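You operate a simulated robot arm through the tools that you are given. There is no shell and no other tool.

You are at the controls of a simulated robot arm. One attempt, no reset.

Task
Top the test tank up to its yellow line from the water jug.
Fine: put the jug back and shut the lid. Set down upright: water jug.
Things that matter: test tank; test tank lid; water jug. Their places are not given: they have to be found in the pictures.

It is judged by the outcome, as a careful person would: the job done as asked, and still so three seconds after it is handed in. It fails if anything else is knocked over, pushed out of place, dropped, spilled or broken. A push-on lid holds only when it is set on centred and level and pressed home; a screw cap is set on level and turned clockwise until tight.

Robot
A 6-joint arm with a three-finger gripper, fixed in place. Base frame: the origin is on the floor under the middle of its stand, x ahead of it, y to its left, z up. Readings come in mm, rad, newtons and seconds.
It reaches about 1213 mm from its shoulder. Its first joint turns from -2.897 to 2.897 rad. Payload 4.89 kg.
Tool frame: the origin (TCP) lies between the finger pads and is the grasp point; the fingertips stand 30 mm ahead of it; z points along the fingers, y is the line along which they close. The gripper opens to 164 mm; its body begins 125 mm behind the TCP.
Orientation is that of the tool frame in the base frame, as a unit quaternion [w, x, y, z]. With the fingers straight down and closing along the base's y, the tool's x points along the base's -x, its y along +y and its z along -z.

Tools
- The arm moves only by the tool apply_moves. Its argument "rows" is a list of rows, each a list of 7 numbers: the shift along the base's x, y, z in units of 20 mm (1.0 is 20 mm), then the turn, a rotation vector about the base's x, y, z in units of 4 degrees (1.0 is 4 degrees), then the gripper command, from -1 (shut) to 1 (fully open), values between in proportion. In form: [[x, y, z, rx, ry, rz, hand], ...]. A call has 1 to 20 rows; each row shifts and turns the commanded pose from where the row before left it. A call with a number of a shift or a turn outside -1 to 1 is refused whole. A row lasts 0.2 s, in which the tool goes at most 50 mm and 0.15 rad; a call with a longer step from one row to the next is refused whole, and so is a gripper value outside its range. A pose out of reach is approached as far as the arm can. The call stops where the force on the tool passes 80 N (or 10 N more than at its start, if that is more) or the arm is blocked; 0.2 s more then pass. The fingers move at their own pace (about 108 mm/s each) and stop on an object; they squeeze with about 24 N. The grip force told is the motor's: it shows also when the fingers shut on nothing. Time passes only in rows, and 0.2 s behind the last, so rows that do not move let the fingers close. It gives the time, the measured TCP pose, the force on the tool (base axes), the opening and the grip force at its end, in the units of the frame above (readings bear some noise), with the torque about the TCP (base axes, N m) and any sound that the robot's microphone picked up.
- Cameras (640 x 400 px; columns grow to the right, rows downward): "scene" is fixed at [49.3, -649.1, 1697.7]; the picture's right is [0.90, -0.45, 0.00], its down [-0.19, -0.37, -0.91] and it looks along [0.41, 0.81, -0.42] (base axes); focal length 314 px, centre (320, 200). "wrist" rides on the gripper at [76, -2, -152] in the tool frame; the picture's right is [0.02, 1.00, 0.00], its down [-0.88, 0.02, -0.47] and it looks along [-0.47, 0.01, 0.88] (tool axes); focal length 247 px, centre (320, 200).
- snapshot(camera): a new picture of that camera. No time passes.
- lift_body(by): moves the trunk up (or, below 0, down) by that many mm; the arm rides with it, the base frame stays. It gives what a move gives, with no picture.
- locate(camera, pixels): there is no depth. For up to 12 entries [column, row, z] of the newest picture of that camera ("zoom" is the newest enlarged one), the place [x, y] in the base frame at which the ray of that pixel passes the height z, good to about 3 mm. No time passes.
- enlarge(camera, box): a new picture of the part [left, top, right, bottom] of that camera's present view, enlarged. No time passes.
- hand_in(): hands the job in; it is judged then, once.

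Unless the task says otherwise, let go and move clear before handing in.

The tools are called after "Call:" as a command line: name --pt "numbers of a row" for each row, then --argument value for the rest, lists and objects as JSON in quotes. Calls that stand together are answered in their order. apply_moves: Moves the arm, as the interface text tells. Its arguments: {"type":"object","properties":{"rows":{"type":"array"}},"required":["rows"]} The other tools are called the same way: lift_body (by) moves the trunk up or down; snapshot (camera) takes a picture; locate (camera, pixels) gives the place at which the rays of pixels pass given heights; enlarge (camera, box) takes an enlarged picture of a part of a camera's view; hand_in () hands the job in.

At the start:

```text
time: 0.0
tool_pos: [441.4, 407.7, 1401.7]
ee_rot: [0.0, 0.0, 1.0, 0.0]
wrist_force: [0.1, 0.1, -0.8]
wrist_torque: [0.02, -0.01, 0.03]
opening: 163.9
grasp_force: 0.0
trunk travel left (down, up): [-275.0, 115.0]
```

scene: 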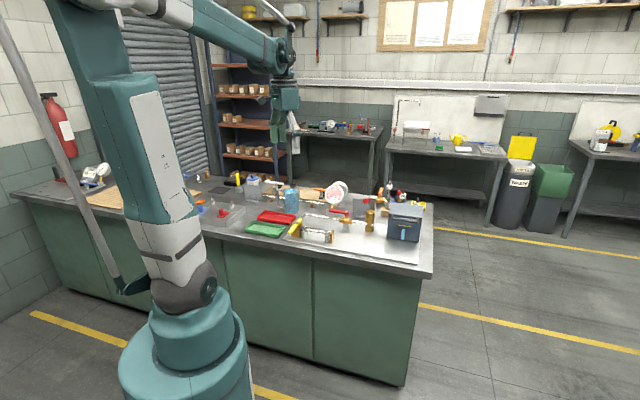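
wrist: 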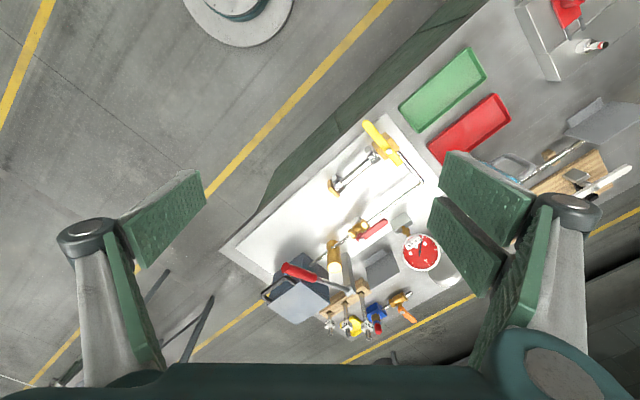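

The scene picture shows a crowded bench (around px 180-430, rows 170-270), too small to tell the tank and jug apart. I will enlarge parts of the views.

Call:
enlarge --camera "scene" --box '[180, 160, 310, 241]'

Call:
enlarge --camera "scene" --box '[300, 165, 440, 252]'

Call:
enlarge --camera "wrist" --box '[380, 0, 640, 162]'

Call:
enlarge --camera "wrist" --box '[240, 130, 480, 340]'

Call:
enlarge --camera "scene" --box '[380, 90, 540, 190]'

Call:
enlarge --camera "scene" --box '[20, 140, 180, 240]'

```text
4.92 times, centred on (245, 200) of scene
```

zoom: 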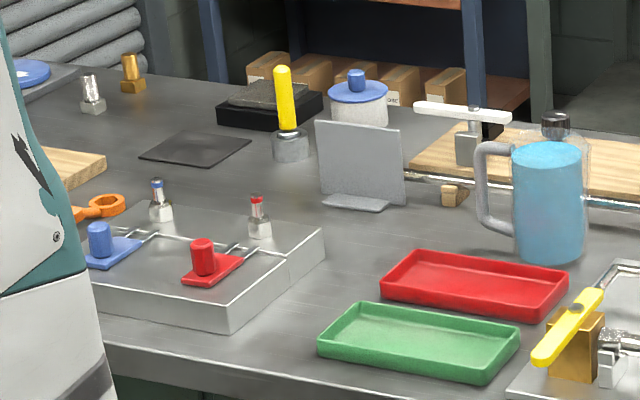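

```text
4.57 times, centred on (370, 208) of scene
```

zoom: 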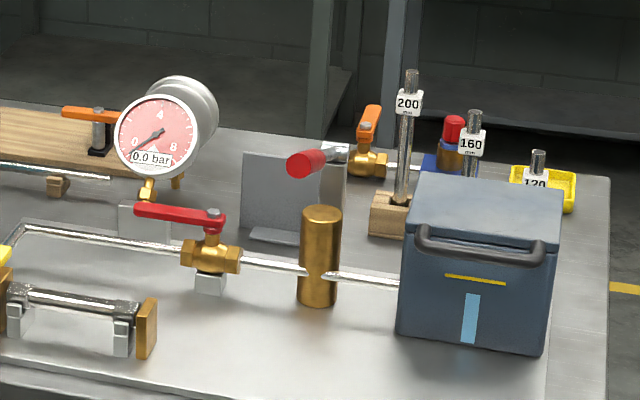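

```text
2.46 times, centred on (510, 81) of wrist
```

zoom: 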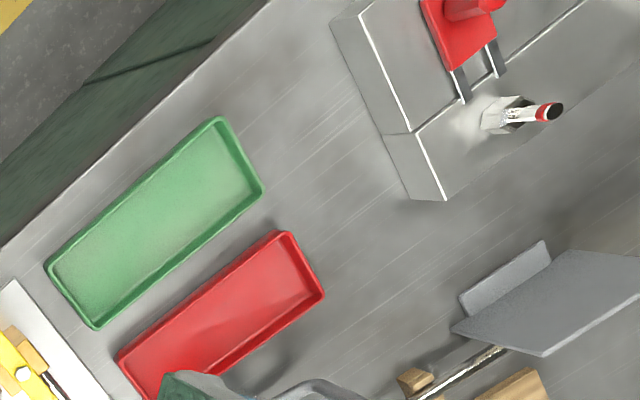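

```text
1.90 times, centred on (360, 235) of wrist
```

zoom: 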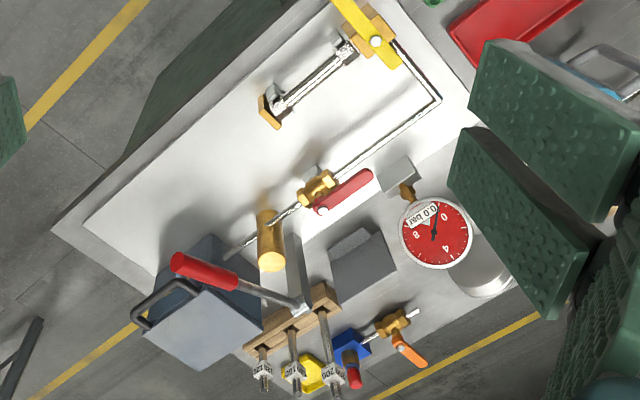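

```text
4.00 times, centred on (460, 140) of scene
```

zoom: 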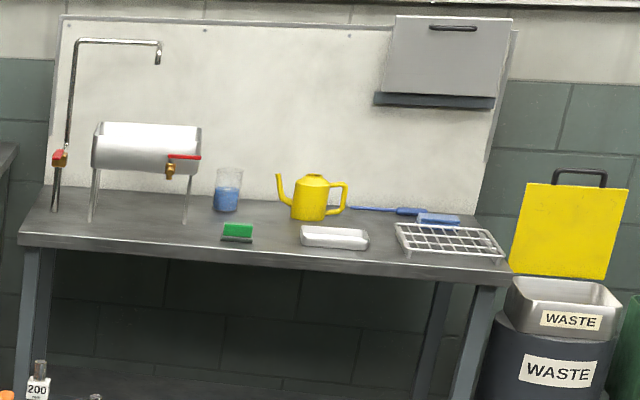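

```text
4.00 times, centred on (100, 190) of scene
```

zoom: 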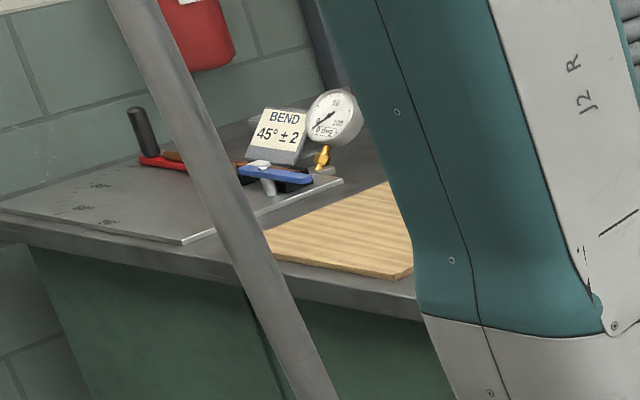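

The dark blue box with a handle lid, sight strip and yellow line (scene about (405,222)) looks like the test tank, and the clear jug with blue water at about (291,195) is the water jug. I will find the bench height by comparing both cameras at shared points.

Call:
locate --camera "scene" --pixels '[[431, 272, 850], [431, 272, 900], [431, 272, 950], [431, 272, 1000], [387.1, 237.6, 900], [387.1, 237.6, 950], [419.3, 242.7, 900], [419.3, 242.7, 950]]'

Call:
locate --camera "wrist" --pixels '[[222, 249, 850], [222, 249, 900], [222, 249, 950], [222, 249, 1000]]'

Call:
enlarge --camera "scene" --box '[375, 190, 445, 290]'

Call:
enlarge --camera "scene" --box '[265, 170, 329, 210]'

```text
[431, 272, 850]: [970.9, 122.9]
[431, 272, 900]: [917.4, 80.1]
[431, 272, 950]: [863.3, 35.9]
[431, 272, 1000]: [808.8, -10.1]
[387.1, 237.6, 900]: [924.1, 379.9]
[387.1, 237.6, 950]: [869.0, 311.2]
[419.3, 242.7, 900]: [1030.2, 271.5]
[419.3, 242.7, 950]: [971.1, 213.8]
```

```text
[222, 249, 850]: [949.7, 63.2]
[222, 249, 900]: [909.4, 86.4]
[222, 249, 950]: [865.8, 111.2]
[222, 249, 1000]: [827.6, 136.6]
```

```text
4.00 times, centred on (410, 240) of scene
```

zoom: 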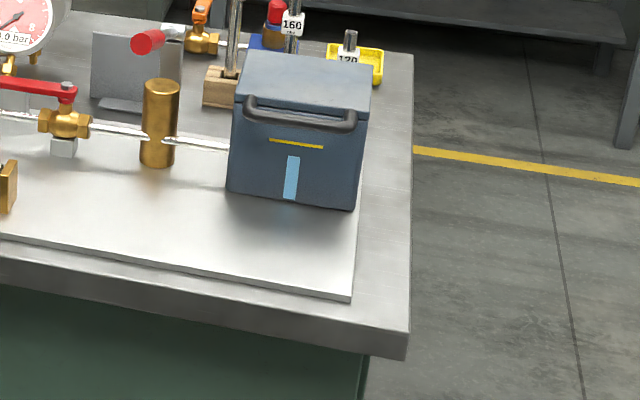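

```text
10.00 times, centred on (297, 190) of scene
```

zoom: 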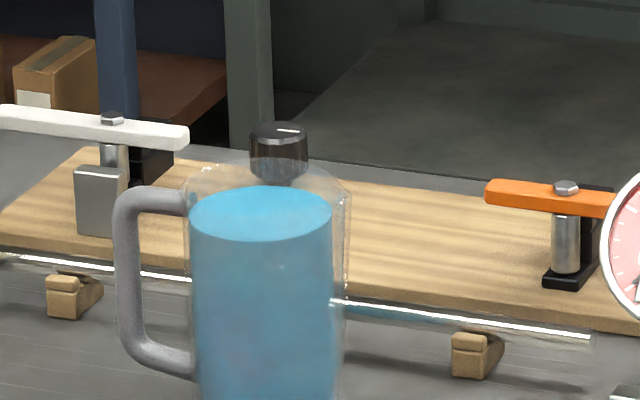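

The two cameras agree on a bench top at about z = 895–900, and the tank's front bottom edge runs from about (924,380) to (1030,271), so it faces (-0.7,-0.7). I will move the hand over in front of the tank, turned 45° in yaw, to look at it with the wrist camera.

Call:
apply_moves --pt "1 -0.5 -0.05 0 0 0.5625 1" --pt "1 -0.5 -0.05 0 0 0.5625 1" --pt "1 -0.5 -0.05 0 0 0.5625 1" --pt "1 -0.5 -0.05 0 0 0.5625 1" --pt "1 -0.5 -0.05 0 0 0.5625 1" --pt "1 -0.5 -0.05 0 0 0.5625 1" --pt "1 -0.5 -0.05 0 0 0.5625 1" --pt "1 -0.5 -0.05 0 0 0.5625 1" --pt "1 -0.5 -0.05 0 0 0.5625 1" --pt "1 -0.5 -0.05 0 0 0.5625 1" --pt "1 -0.5 -0.05 0 0 0.5625 1" --pt "1 -0.5 -0.05 0 0 0.5625 1" --pt "1 -0.5 -0.05 0 0 0.5625 1" --pt "1 -0.5 -0.05 0 0 0.5625 1" --pt "1 -0.5 -0.05 0 0 0.5625 1" --pt "1 -0.5 -0.05 0 0 0.5625 1" --pt "1 -0.5 -0.05 0 0 0.5625 1" --pt "1 -0.5 -0.05 0 0 0.5625 1" --pt "1 -0.5 -0.05 0 0 0.5625 1" --pt "1 -0.5 -0.05 0 0 0.5625 1"

Call:
snapshot --camera "wrist"

Call:
snapshot --camera "scene"

```text
time: 4.2
tool_pos: [842.7, 207.3, 1380.3]
ee_rot: [0.0, -0.382, 0.924, 0.0]
wrist_force: [-0.5, 0.6, 0.3]
wrist_torque: [-0.04, -0.07, 0.02]
opening: 163.8
grasp_force: 0.1
trunk travel left (down, up): [-275.0, 115.0]
```

```text
taken
```

wrist: 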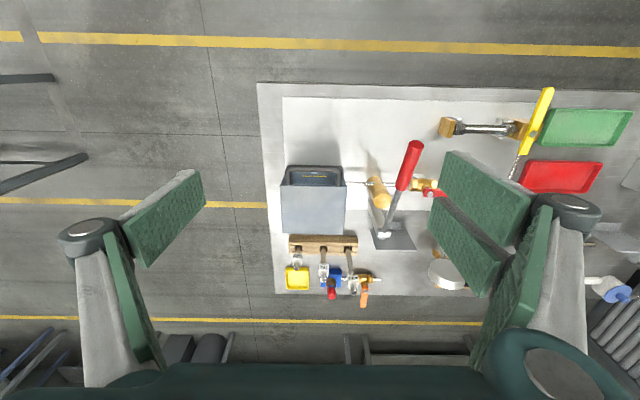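

```text
taken
```

scene: 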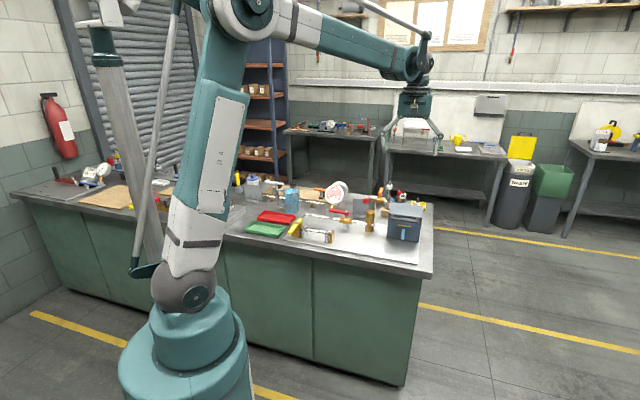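

Call:
enlarge --camera "wrist" --box '[250, 130, 410, 310]'

Call:
enlarge --camera "wrist" --box '[265, 155, 361, 215]'

Call:
locate --camera "wrist" --pixels '[[281, 185, 1060], [345, 185, 1060], [281, 233, 1060], [345, 233, 1060], [281, 185, 1030], [345, 185, 1030], [281, 233, 1030], [345, 233, 1030]]'

```text
2.22 times, centred on (330, 220) of wrist
```

zoom: 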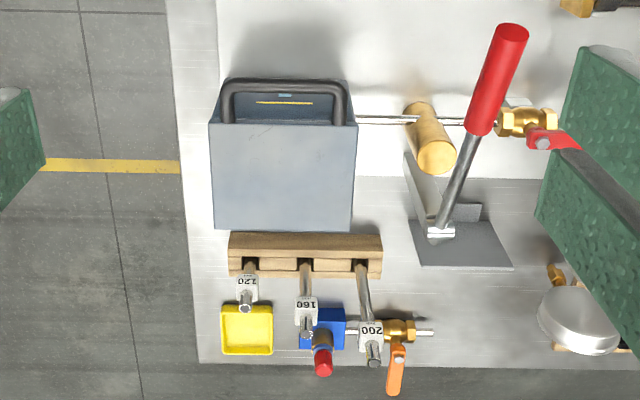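

```text
6.67 times, centred on (313, 185) of wrist
```

zoom: 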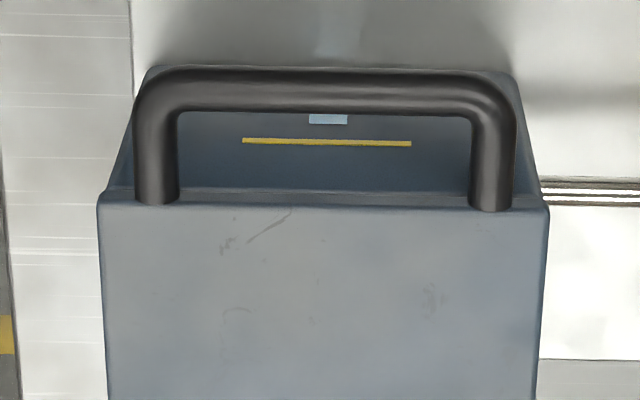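

```text
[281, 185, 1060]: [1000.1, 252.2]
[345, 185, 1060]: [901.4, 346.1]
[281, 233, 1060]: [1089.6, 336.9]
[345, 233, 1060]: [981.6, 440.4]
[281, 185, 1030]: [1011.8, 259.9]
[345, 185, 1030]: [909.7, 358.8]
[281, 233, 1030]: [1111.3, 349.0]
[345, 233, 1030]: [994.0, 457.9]
```

The lid carries a U-shaped handle sticking out forward over the front face (zoom px (145–515, 70–205)). I can't yet tell how it hinges, and the height gauges stand right behind it. I'll lower and tilt the hand to look at the tank's front from a shallow angle.

Call:
apply_moves --pt "-0.165 -0.21 -0.965 0.468 -0.468 0 1" --pt "-0.165 -0.21 -0.965 0.468 -0.468 0 1" --pt "-0.165 -0.21 -0.965 0.468 -0.468 0 1" --pt "-0.165 -0.21 -0.965 0.468 -0.468 0 1" --pt "-0.165 -0.21 -0.965 0.468 -0.468 0 1" --pt "-0.165 -0.21 -0.965 0.468 -0.468 0 1" --pt "-0.165 -0.21 -0.965 0.468 -0.468 0 1" --pt "-0.165 -0.21 -0.965 0.468 -0.468 0 1" --pt "-0.165 -0.21 -0.965 0.468 -0.468 0 1" --pt "-0.165 -0.21 -0.965 0.468 -0.468 0 1" --pt "-0.165 -0.21 -0.965 0.468 -0.468 0 1" --pt "-0.165 -0.21 -0.965 0.468 -0.468 0 1" --pt "-0.165 -0.21 -0.965 0.468 -0.468 0 1" --pt "-0.165 -0.21 -0.965 0.468 -0.468 0 1" --pt "-0.165 -0.21 -0.965 0.468 -0.468 0 1" --pt "-0.165 -0.21 -0.965 0.468 -0.468 0 1" --pt "-0.165 -0.21 -0.965 0.468 -0.468 0 1"

Call:
snapshot --camera "wrist"

Call:
enlarge --camera "wrist" --box '[240, 100, 400, 260]'

Call:
snapshot --camera "scene"

```text
time: 7.8
tool_pos: [783.9, 135.0, 1053.9]
ee_rot: [0.354, -0.353, 0.854, 0.145]
wrist_force: [-0.5, 0.1, 0.1]
wrist_torque: [-0.01, -0.03, -0.03]
opening: 164.2
grasp_force: 0.0
trunk travel left (down, up): [-275.0, 115.0]
```

```text
taken
```

wrist: 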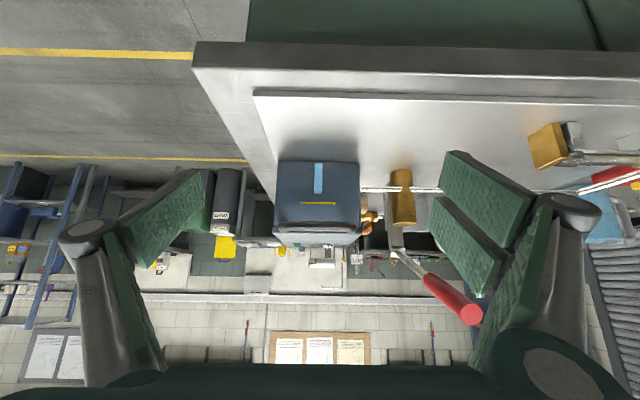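

```text
2.50 times, centred on (320, 180) of wrist
```

zoom: 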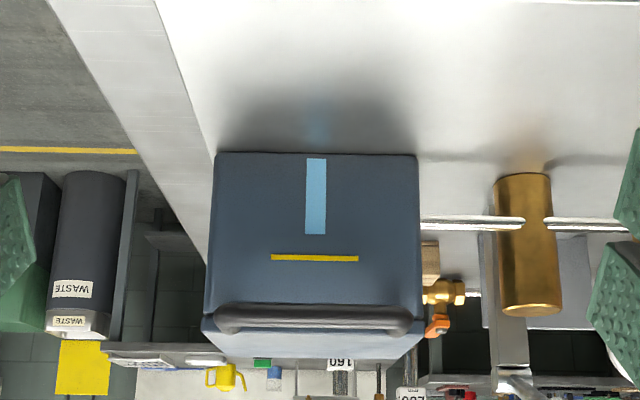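

```text
taken
```

scene: 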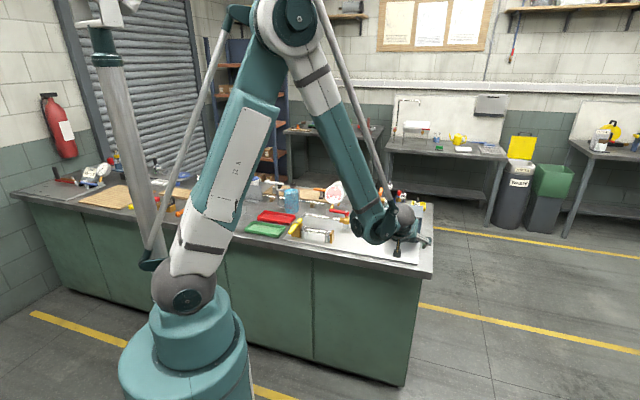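

The tank's front is now plain: yellow line at zoom row 258, blue sight column up to row 234, lid seam near row 320, handle bar rows 308–333. I'll triangulate heights better by locating matching points in both cameras.

Call:
locate --camera "wrist" --pixels '[[278.4, 161.2, 900], [278.4, 161.2, 910], [278.4, 161.2, 920], [358.8, 161.2, 900], [358.8, 161.2, 910], [358.8, 161.2, 920], [193, 70, 900], [193, 70, 910], [253, 92, 900], [253, 92, 910]]'

Call:
locate --camera "scene" --pixels '[[432, 273.3, 900], [432, 273.3, 910], [432, 273.3, 890], [387, 237.5, 910], [418.75, 242, 910], [417.5, 264, 900], [417.5, 264, 910]]'

Call:
enlarge --camera "wrist" --box '[180, 20, 300, 95]'

Call:
enlarge --camera "wrist" --box '[265, 150, 375, 255]'

```text
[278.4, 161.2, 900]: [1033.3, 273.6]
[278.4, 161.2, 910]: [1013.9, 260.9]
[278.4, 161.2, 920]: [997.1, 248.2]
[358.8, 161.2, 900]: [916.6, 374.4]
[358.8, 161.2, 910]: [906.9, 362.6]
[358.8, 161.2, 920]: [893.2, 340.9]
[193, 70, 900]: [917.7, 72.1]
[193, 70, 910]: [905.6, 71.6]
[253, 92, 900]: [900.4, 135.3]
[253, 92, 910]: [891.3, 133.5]
```

```text
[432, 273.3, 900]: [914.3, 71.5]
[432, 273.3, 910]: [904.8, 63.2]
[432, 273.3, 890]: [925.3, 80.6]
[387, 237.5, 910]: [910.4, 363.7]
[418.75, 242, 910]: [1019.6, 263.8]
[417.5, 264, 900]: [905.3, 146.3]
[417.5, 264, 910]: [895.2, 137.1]
```

```text
5.33 times, centred on (240, 58) of wrist
```

zoom: 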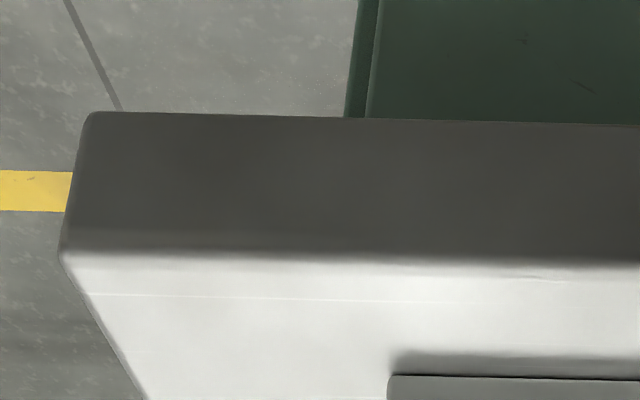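

```text
3.81 times, centred on (320, 202) of wrist
```

zoom: 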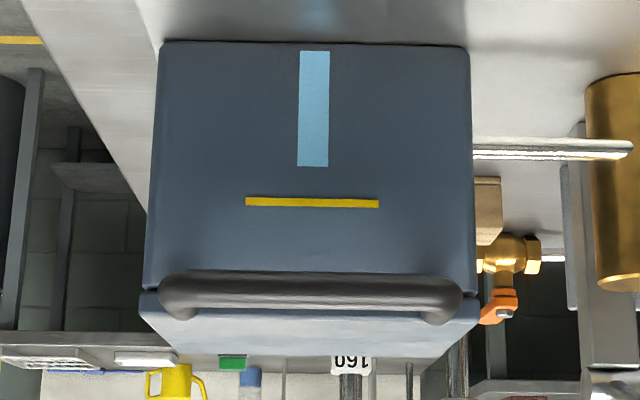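

Tank: bottom about z 908, front face near (x+y)·0.707 ≈ 901, lid top about z 1040, yellow line about 17 mm above the water in the sight strip. A red-handled lever (wrist px (465,313)) leans forward left of the tank and must be avoided. Next I locate the jug and enlarge the region around it.

Call:
snapshot --camera "scene"

Call:
locate --camera "scene" --pixels '[[291.5, 211, 905], [284.5, 209, 905], [299, 210.5, 905], [283, 189.5, 1020], [299, 189.5, 1020], [291, 186, 1050]]'

Call:
enlarge --camera "scene" --box '[225, 170, 345, 245]'

Call:
enlarge --camera "scene" --box '[272, 178, 312, 218]'

```text
taken
```

scene: 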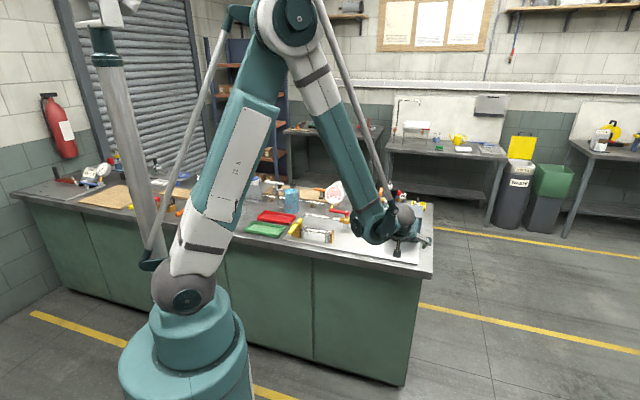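

```text
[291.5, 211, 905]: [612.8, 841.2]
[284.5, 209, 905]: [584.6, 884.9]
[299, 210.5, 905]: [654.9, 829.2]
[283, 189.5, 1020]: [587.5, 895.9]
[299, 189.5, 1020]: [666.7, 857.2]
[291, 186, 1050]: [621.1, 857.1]
```

```text
5.33 times, centred on (285, 208) of scene
```

zoom: 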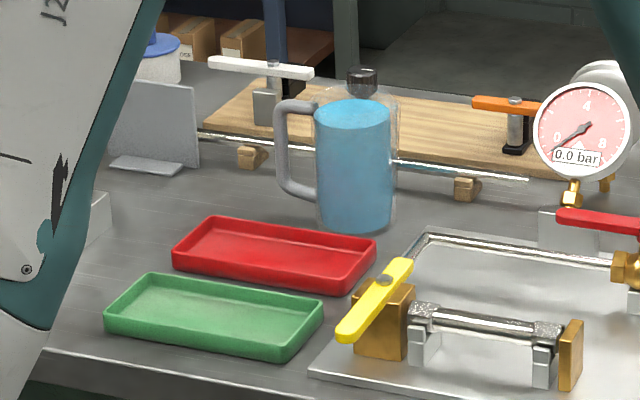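

```text
10.00 times, centred on (292, 198) of scene
```

zoom: 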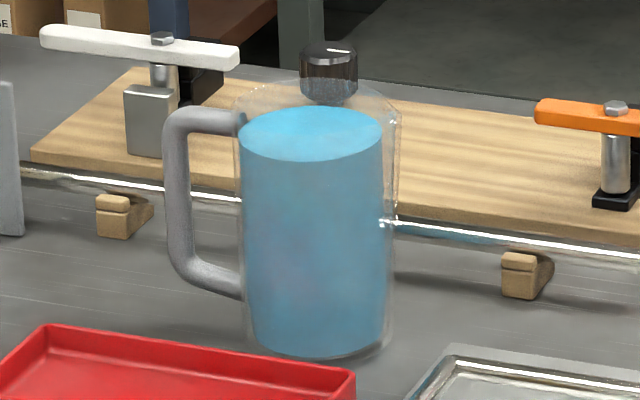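

The jug stands near (622,858), about 90 mm wide and 145 mm tall, handle toward the picture's left, spout side toward the tank. Before acting I want a side view of the tank's back and the gauges behind it, so I raise the hand and swing to the tank's left side.

Call:
apply_moves --pt "0 0 1 -0.994 0.994 0 1" --pt "0 0 1 -0.994 0.994 0 1" --pt "0 0 1 -0.994 0.994 0 1" --pt "0 0 1 -0.994 0.994 0 1" --pt "0 0 1 -0.994 0.994 0 1" --pt "0 0 1 -0.994 0.994 0 1" --pt "0 0 1 -0.994 0.994 0 1" --pt "0 0 1 -0.994 0.994 0 1" --pt "0 0 1 0 0 -1 1" --pt "0 0 1 0 0 -1 1" --pt "0 0 1 0 0 -1 1" --pt "0 0 1 0 0 -1 1" --pt "0 1 1 0 0 -1 1" --pt "0 1 1 0 0 -1 1" --pt "0 1 1 0 0 -1 1" --pt "0 1 0 0 0 -1 1" --pt "0 1 0 0 0 -1 1" --pt "0 1 0 0 0 -1 1" --pt "0 1 0 0 0 -1 1" --pt "0 1 0 0 0 -1 1"

Call:
apply_moves --pt "0.1 1 0 0 0 -1 1" --pt "0.1 1 0 0 0 -1 1" --pt "0.1 1 0 0 0 -1 1" --pt "0.1 1 0 0 0 -1 1" --pt "0.1 1 0 0 0 -1 1" --pt "0.1 1 0 0 0 -1 1" --pt "0.1 1 0 0 0 -1 1" --pt "0.1 1 0 0 0 -1 1" --pt "0.1 1 0 0 0 -1 1" --pt "0.1 1 0 0 0 -1 1" --pt "0.1 1 0 0 0 -0.5 1" --pt "0.1 1 -1 -0.884 -0.884 0 1" --pt "0.1 0.6 -1 -0.884 -0.884 0 1" --pt "0 0 -1 -0.884 -0.884 0 1" --pt "0 0 -1 -0.884 -0.884 0 1" --pt "0 0 -1 -0.884 -0.884 0 1" --pt "0 0 -1 -0.884 -0.884 0 1" --pt "0 0 -1 -0.884 -0.884 0 1" --pt "0 0 -1 -0.884 -0.884 0 1"

Call:
snapshot --camera "wrist"

```text
time: 12.0
tool_pos: [786.8, 294.4, 1354.5]
ee_rot: [-0.001, 0.028, 1.0, 0.0]
wrist_force: [-1.1, -1.1, 0.8]
wrist_torque: [0.11, 0.01, -0.01]
opening: 164.1
grasp_force: 0.0
trunk travel left (down, up): [-275.0, 115.0]
```

```text
time: 16.0
tool_pos: [810.8, 547.7, 1193.2]
ee_rot: [0.316, 0.359, 0.868, -0.131]
wrist_force: [1.0, -0.9, -0.8]
wrist_torque: [0.08, 0.04, 0.06]
opening: 164.0
grasp_force: 0.1
trunk travel left (down, up): [-275.0, 115.0]
```

```text
taken
```

wrist: 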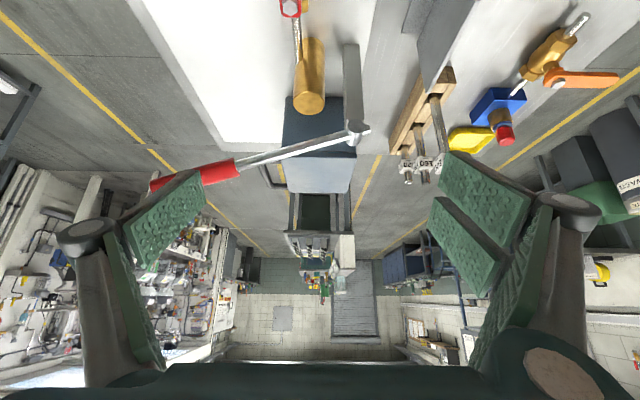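

The side view (upside down) shows the tank at (320,145), the lever pivoting on a post at (357,130), and the gauge rack at (425,115) behind the tank. Enlarging for hinge and clearances.

Call:
enlarge --camera "wrist" --box '[260, 80, 460, 205]'

Call:
enlarge --camera "wrist" --box '[270, 95, 370, 200]'

Call:
snapshot --camera "scene"

```text
3.20 times, centred on (360, 142) of wrist
```

zoom: 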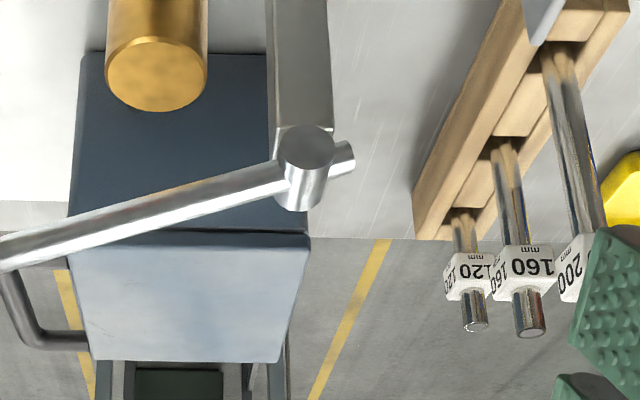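

```text
3.81 times, centred on (320, 148) of wrist
```

zoom: 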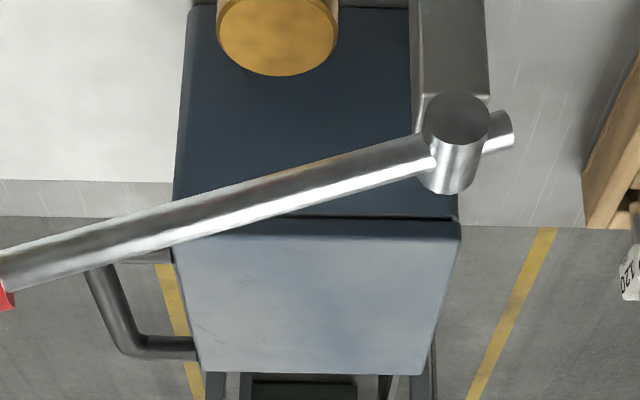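

```text
taken
```

scene: 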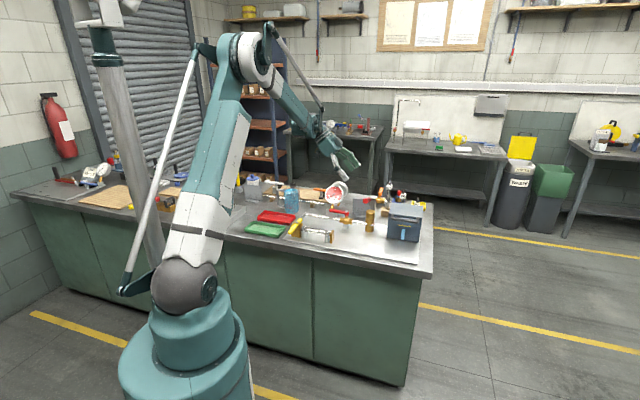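

No hinge hardware shows, but the gauge rack sits roughly 85 mm behind the tank's back, so a back-hinged lid can go past upright without touching. I'll bring the hand in front of the tank with fingers set to close across the handle bar, tool pitched 30° below level, stopping short of the bar.

Call:
apply_moves --pt "0 0 1 0.884 0.884 0 1" --pt "0 0 1 0.884 0.884 0 1" --pt "0 0 1 0.884 0.884 0 1" --pt "0 0 1 0.884 0.884 0 1" --pt "0 -1 1 0.884 0.884 0 1" --pt "0 -1 1 0.884 0.884 0 1" --pt "0 -1 1 0.884 0.884 0 1" --pt "0 -1 1 0.884 0.884 0 1" --pt "0 -1 0 0.9643 -0.9643 0 1" --pt "0 -1 0 0.9643 -0.9643 0 1" --pt "0 -1 0 0.9643 -0.9643 0 1" --pt "0 -1 0 0.9643 -0.9643 0 1" --pt "0 -1 0 0.9643 -0.9643 0 1" --pt "0 -1 0 0.9643 -0.9643 0 1" --pt "0 -1 0 0.9643 -0.9643 0 1" --pt "0 -1 0 0.9643 -0.9643 0 1" --pt "0 -1 0 0.9643 -0.9643 0 1" --pt "0 -1 0 0.9643 -0.9643 0 1" --pt "0 -1 0 0.9643 -0.9643 0 1" --pt "0 -1 0 0 0 0 1"

Call:
snapshot --camera "scene"

Call:
snapshot --camera "wrist"

```text
time: 20.2
tool_pos: [808.3, 229.4, 1354.4]
ee_rot: [0.191, 0.33, 0.8, 0.463]
wrist_force: [0.0, -0.4, 0.0]
wrist_torque: [-0.01, 0.03, 0.0]
opening: 163.9
grasp_force: 0.1
trunk travel left (down, up): [-275.0, 115.0]
```

```text
taken
```

scene: 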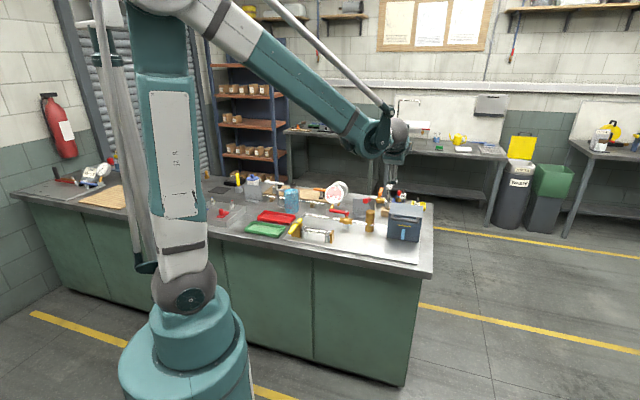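

```text
taken
```

wrist: 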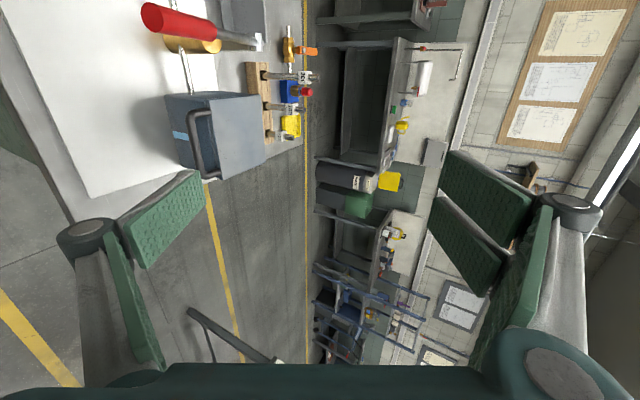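

The hand is now in front of and above the tank, camera looking from its left side (tank at (230,130), rotated). I'll descend to a pre-grasp point in front of the handle.

Call:
apply_moves --pt "0.143 -0.111 -0.957 0 0 0 1" --pt "0.143 -0.111 -0.957 0 0 0 1" --pt "0.143 -0.111 -0.957 0 0 0 1" --pt "0.143 -0.111 -0.957 0 0 0 1" --pt "0.143 -0.111 -0.957 0 0 0 1" --pt "0.143 -0.111 -0.957 0 0 0 1" --pt "0.143 -0.111 -0.957 0 0 0 1" --pt "0.143 -0.111 -0.957 0 0 0 1" --pt "0.143 -0.111 -0.957 0 0 0 1" --pt "0.143 -0.111 -0.957 0 0 0 1" --pt "0.143 -0.111 -0.957 0 0 0 1" --pt "0.143 -0.111 -0.957 0 0 0 1" --pt "0.143 -0.111 -0.957 0 0 0 1" --pt "0.143 -0.111 -0.957 0 0 0 1"

Call:
snapshot --camera "wrist"

Call:
snapshot --camera "scene"

Call:
enlarge --camera "scene" --box '[350, 170, 450, 250]'

```text
time: 23.2
tool_pos: [851.7, 197.5, 1086.2]
ee_rot: [0.191, 0.331, 0.8, 0.463]
wrist_force: [-0.9, 0.1, 0.0]
wrist_torque: [-0.05, -0.05, -0.04]
opening: 164.0
grasp_force: 0.0
trunk travel left (down, up): [-275.0, 115.0]
```

```text
taken
```

wrist: 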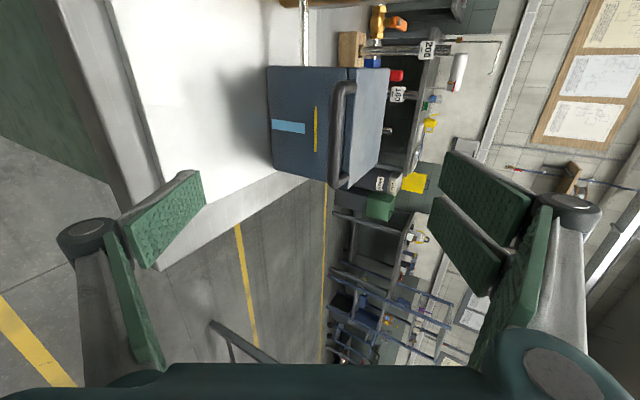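

```text
taken
```

scene: 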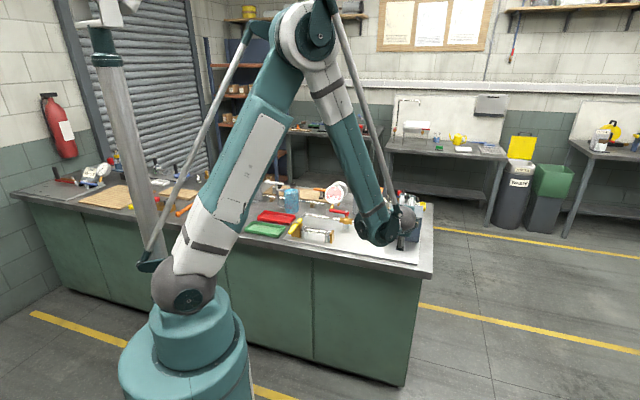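

```text
5.00 times, centred on (400, 210) of scene
```

zoom: 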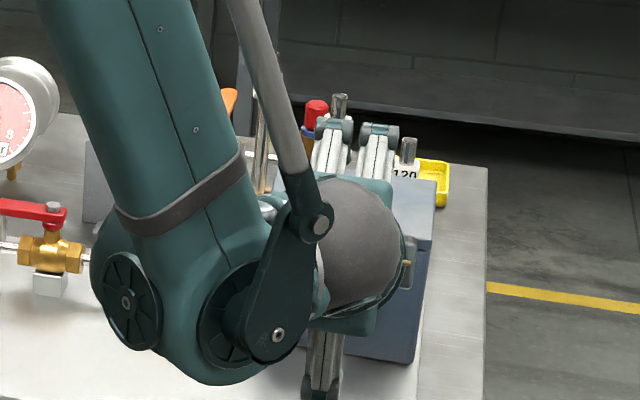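

The handle bar appears at wrist px about (340,80)–(337,190), a bit toward the pair of fingers from the grip axis. I'll enlarge to measure it precisely before advancing.

Call:
enlarge --camera "wrist" --box '[250, 55, 410, 205]'

Call:
locate --camera "wrist" --pixels '[[342, 100, 1030], [342, 100, 1040], [342, 100, 1050], [340, 160, 1030], [340, 160, 1040], [340, 160, 1050]]'

```text
2.67 times, centred on (330, 130) of wrist
```

zoom: 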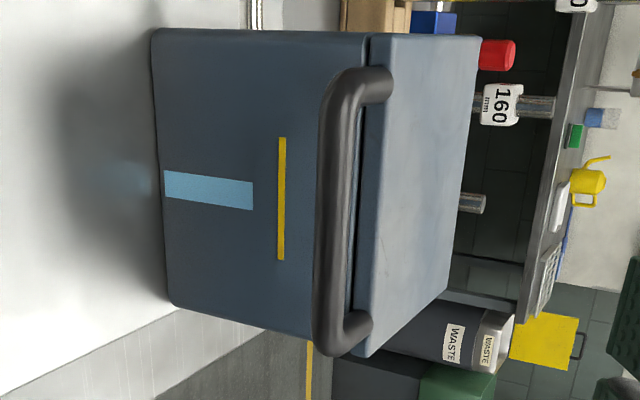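

```text
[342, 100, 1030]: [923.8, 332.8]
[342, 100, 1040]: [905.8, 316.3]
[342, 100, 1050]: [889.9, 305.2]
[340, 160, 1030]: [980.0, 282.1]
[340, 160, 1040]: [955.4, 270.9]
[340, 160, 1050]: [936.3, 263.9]
```

The bar centre works out near s≈853, z≈1043 (about (926,281) in base x,y), 118 mm ahead and 18 mm off the grip axis. I'll advance so the bar lies 15 mm ahead of the grasp point, then look again before closing.

Call:
apply_moves --pt "0.538 0.617 -0.2975 0 0 0 1" --pt "0.538 0.617 -0.2975 0 0 0 1" --pt "0.538 0.617 -0.2975 0 0 0 1" --pt "0.538 0.617 -0.2975 0 0 0 1" --pt "0.538 0.617 -0.2975 0 0 0 1" --pt "0.538 0.617 -0.2975 0 0 0 1"

Call:
snapshot --camera "wrist"

Call:
enlarge --camera "scene" --box '[350, 170, 450, 250]'

```text
time: 24.6
tool_pos: [916.4, 270.7, 1050.1]
ee_rot: [0.192, 0.331, 0.8, 0.463]
wrist_force: [-0.3, -0.1, 0.1]
wrist_torque: [-0.04, 0.01, 0.0]
opening: 163.8
grasp_force: 0.0
trunk travel left (down, up): [-275.0, 115.0]
```

```text
taken
```

wrist: 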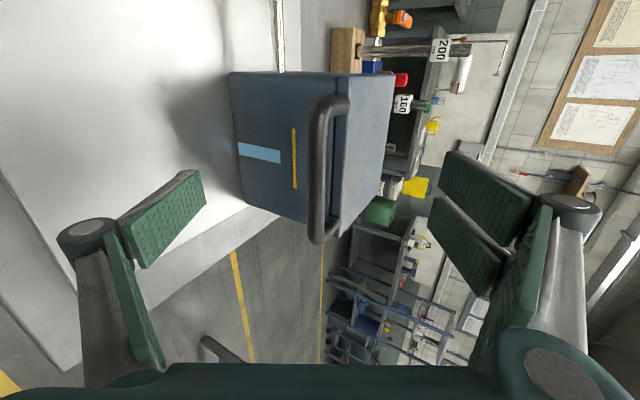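

```text
5.00 times, centred on (400, 210) of scene
```

zoom: 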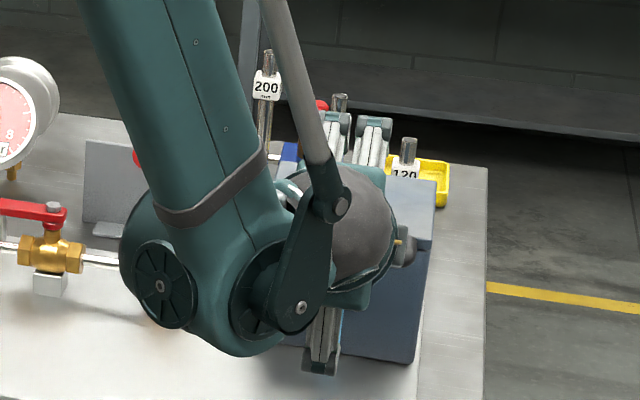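

The bar now sits centred between the fingers (px column ~318, rows 100–240), roughly 15–28 mm ahead of the grasp point. I'll ease in 6 mm more and close on it.

Call:
apply_moves --pt "0.184 0.184 -0.15 0 0 0 1" --pt "0 0 0 0 0 0 0.3" --pt "0 0 0 0 0 0 -0.3" --pt "0 0 0 0 0 0 -0.7" --pt "0 0 0 0 0 0 -1" --pt "0 0 0 0 0 0 -1"

Call:
snapshot --camera "wrist"

```text
time: 26.0
tool_pos: [921.3, 274.0, 1048.7]
ee_rot: [0.19, 0.332, 0.8, 0.462]
wrist_force: [-2.2, -2.1, 0.1]
wrist_torque: [-0.52, -0.5, 0.45]
opening: 14.2
grasp_force: 45.4
trunk travel left (down, up): [-275.0, 115.0]
```

```text
taken
```

wrist: 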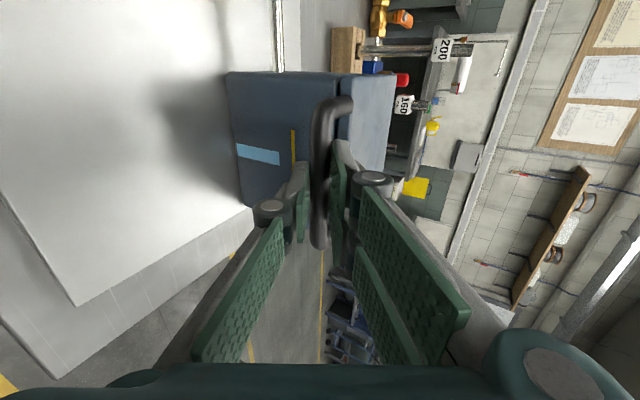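

The fingers hold the bar (opening 14.2 mm, grip 45 N motor). Assuming a rear hinge, I'll lift the bar about 12° along that arc and watch the forces and picture.

Call:
apply_moves --pt "0.053 0.053 0.6 -0.354 0.354 0 -1" --pt "0.085 0.085 0.59 -0.354 0.354 0 -1" --pt "0.113 0.113 0.585 -0.354 0.354 0 -1"

Call:
snapshot --camera "wrist"

Call:
enlarge --camera "scene" --box '[350, 170, 450, 250]'

```text
time: 26.8
tool_pos: [924.9, 279.8, 1082.0]
ee_rot: [0.173, 0.34, 0.823, 0.42]
wrist_force: [-3.8, -4.4, 0.2]
wrist_torque: [-0.5, -0.46, 0.24]
opening: 14.4
grasp_force: 44.8
trunk travel left (down, up): [-275.0, 115.0]
```

```text
taken
```

wrist: 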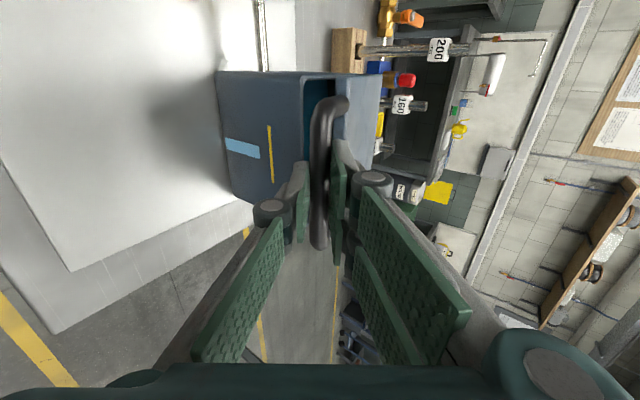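

```text
5.00 times, centred on (400, 210) of scene
```

zoom: 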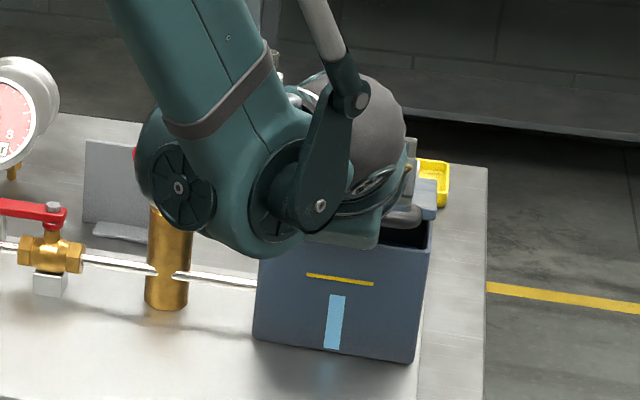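

The lid is indeed swinging up about its back edge (gap opening at (318,90)), with only ~6 N on the tool. I'll continue along the arc to about 56°.

Call:
apply_moves --pt "0.141 0.141 0.57 -0.354 0.354 0 -1" --pt "0.166 0.166 0.56 -0.354 0.354 0 -1" --pt "0.194 0.194 0.535 -0.354 0.354 0 -1" --pt "0.223 0.223 0.52 -0.354 0.354 0 -1" --pt "0.244 0.244 0.5 -0.354 0.354 0 -1" --pt "0.269 0.269 0.47 -0.354 0.354 0 -1" --pt "0.293 0.293 0.445 -0.354 0.354 0 -1" --pt "0.311 0.311 0.415 -0.354 0.354 0 -1" --pt "0.332 0.332 0.38 -0.354 0.354 0 -1" --pt "0.346 0.346 0.35 -0.354 0.354 0 -1" --pt "0.368 0.368 0.32 -0.354 0.354 0 -1"

Call:
snapshot --camera "wrist"

Call:
enlarge --camera "scene" --box '[350, 150, 450, 250]'

```text
time: 29.2
tool_pos: [981.9, 337.8, 1184.7]
ee_rot: [0.105, 0.368, 0.888, 0.255]
wrist_force: [-2.0, -12.0, 21.2]
wrist_torque: [-0.04, -0.33, -0.07]
opening: 13.9
grasp_force: 45.0
trunk travel left (down, up): [-275.0, 115.0]
```

```text
taken
```

wrist: 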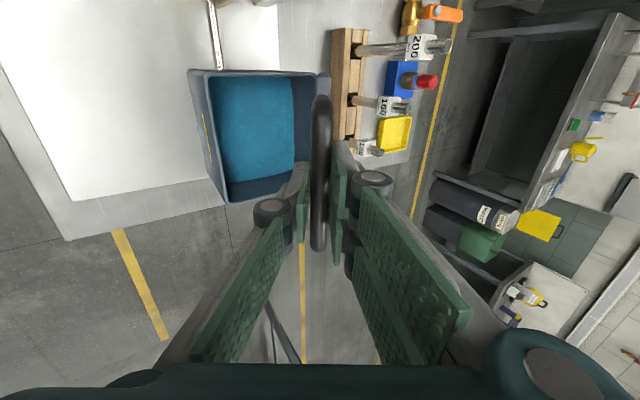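

```text
4.00 times, centred on (400, 200) of scene
```

zoom: 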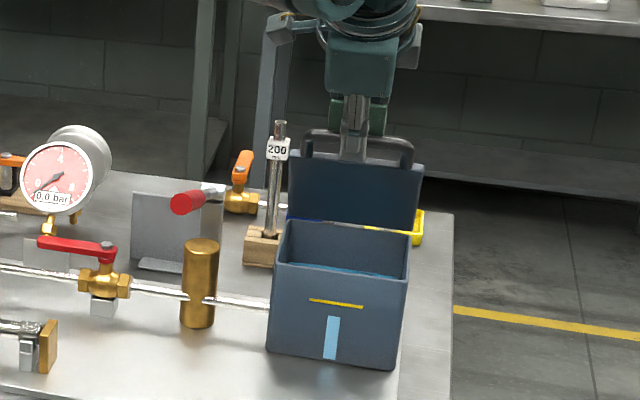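

The tank is open and its water surface shows (wrist px (255,130)); the tool feels about +21 N upward, so the true arc is a little higher than I assumed. I'll relieve it by a few mm upward and check.

Call:
apply_moves --pt "0 0 0.2 0 0 0 -1" --pt "0 0 0 0 0 0 -1"

```text
time: 29.8
tool_pos: [983.6, 338.7, 1186.0]
ee_rot: [0.104, 0.367, 0.888, 0.255]
wrist_force: [7.0, 1.4, -14.1]
wrist_torque: [-0.27, -0.06, -0.17]
opening: 13.9
grasp_force: 45.2
trunk travel left (down, up): [-275.0, 115.0]
```

The force swung to about -14 N, so the true arc lies about 2 mm above my first path. I'll continue the arc with that correction to about 84°.

Call:
apply_moves --pt "0.378 0.378 0.175 -0.354 0.354 0 -1" --pt "0.396 0.396 0.245 -0.354 0.354 0 -1" --pt "0.403 0.403 0.2 -0.354 0.354 0 -1" --pt "0.41 0.41 0.165 -0.354 0.354 0 -1" --pt "0.421 0.421 0.12 -0.354 0.354 0 -1" --pt "0.424 0.424 0.085 -0.354 0.354 0 -1" --pt "0.428 0.428 0.04 -0.354 0.354 0 -1"

Call:
snapshot --camera "wrist"

Call:
enlarge --camera "scene" --box '[350, 140, 450, 250]'

```text
time: 31.4
tool_pos: [1039.0, 395.1, 1208.6]
ee_rot: [0.059, 0.378, 0.912, 0.145]
wrist_force: [2.1, 1.5, -3.6]
wrist_torque: [0.06, -0.32, -0.35]
opening: 14.0
grasp_force: 45.0
trunk travel left (down, up): [-275.0, 115.0]
```

```text
taken
```

wrist: 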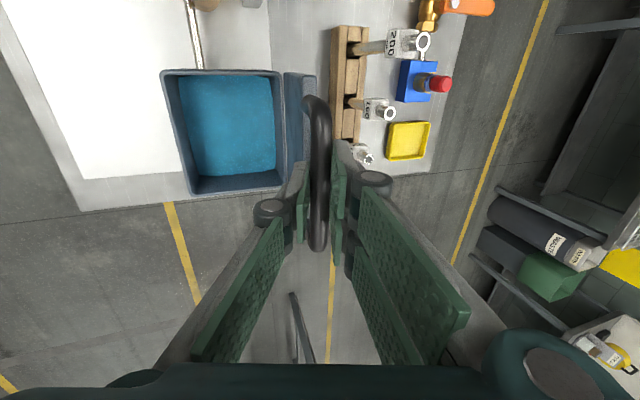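

```text
3.64 times, centred on (400, 195) of scene
```

zoom: 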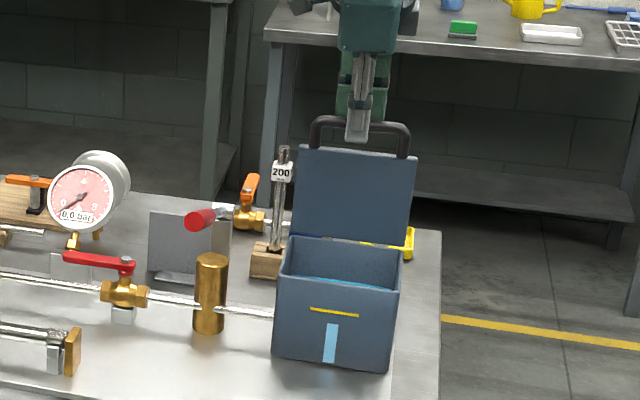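

The lid is nearly upright with ~4 N on the tool. I'll carry it past vertical to about 96° and check for a stop.

Call:
apply_moves --pt "0.428 0.428 -0.005 -0.354 0.354 0 -1" --pt "0.424 0.424 -0.04 -0.354 0.354 0 -1" --pt "0.424 0.424 -0.085 -0.354 0.354 0 -1"

Call:
snapshot --camera "wrist"

Call:
enlarge --camera "scene" --box '[350, 140, 450, 250]'

```text
time: 32.3
tool_pos: [1061.3, 414.5, 1208.5]
ee_rot: [0.036, 0.381, 0.919, 0.092]
wrist_force: [-26.2, -17.9, 8.2]
wrist_torque: [-0.1, 0.51, -0.26]
opening: 14.0
grasp_force: 45.6
trunk travel left (down, up): [-275.0, 115.0]
stopped in row 3: the force on the tool passed its limit at 86 N (the readings are from after the stop); the commanded pose is now the measured one
```

```text
taken
```

wrist: 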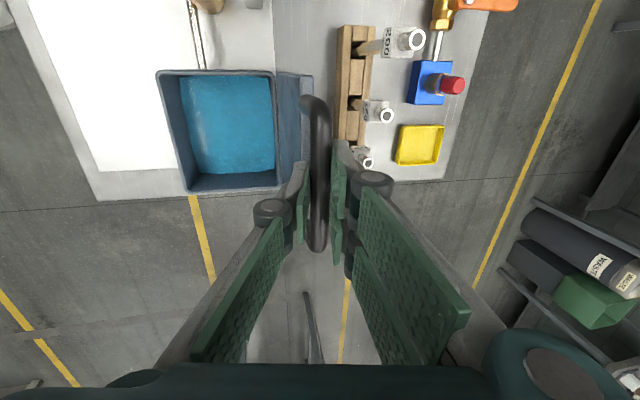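

```text
3.64 times, centred on (400, 195) of scene
```

zoom: 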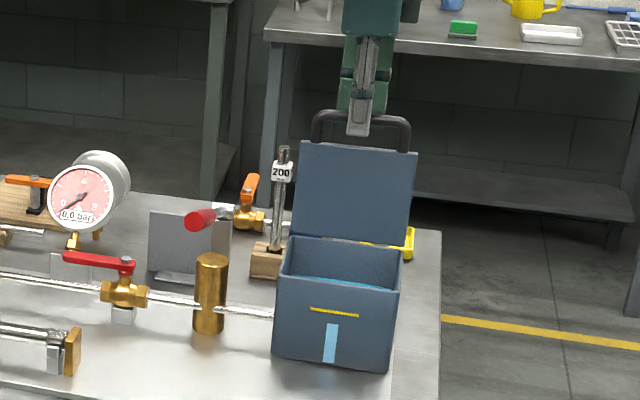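

The lid met its stop just past upright (86 N, ~94°). I'll back off a touch, open the fingers partway, and check that the lid stays before withdrawing.

Call:
apply_moves --pt "-0.04 -0.04 0 0 0 0 -1" --pt "0 0 0 0 0 0 -0.7" --pt "0 0 0 0 0 0 -0.5" --pt "0 0 0 0 0 0 -0.5" --pt "0 0 0 0 0 0 -0.5"

Call:
snapshot --camera "wrist"

Call:
enlarge --camera "scene" --box '[350, 140, 450, 250]'

```text
time: 33.5
tool_pos: [1062.5, 416.4, 1204.8]
ee_rot: [0.037, 0.381, 0.919, 0.092]
wrist_force: [-0.3, 1.2, -0.5]
wrist_torque: [-0.02, 0.03, 0.01]
opening: 41.1
grasp_force: 0.1
trunk travel left (down, up): [-275.0, 115.0]
```

```text
taken
```

wrist: 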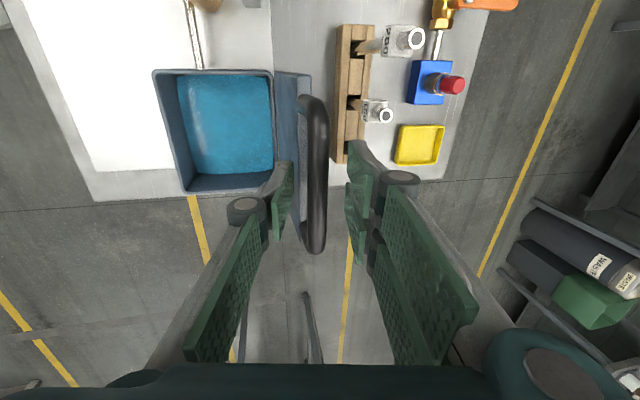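

```text
3.64 times, centred on (400, 195) of scene
```

zoom: 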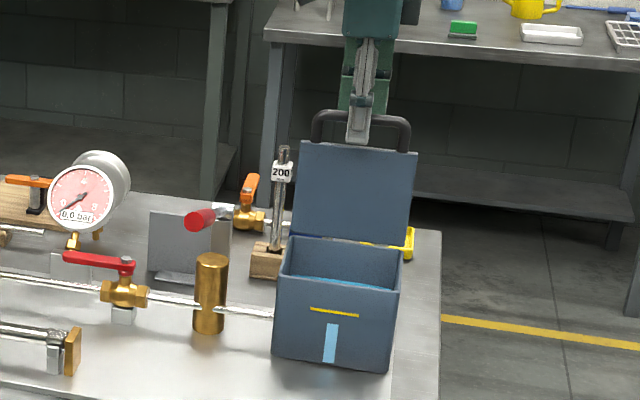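

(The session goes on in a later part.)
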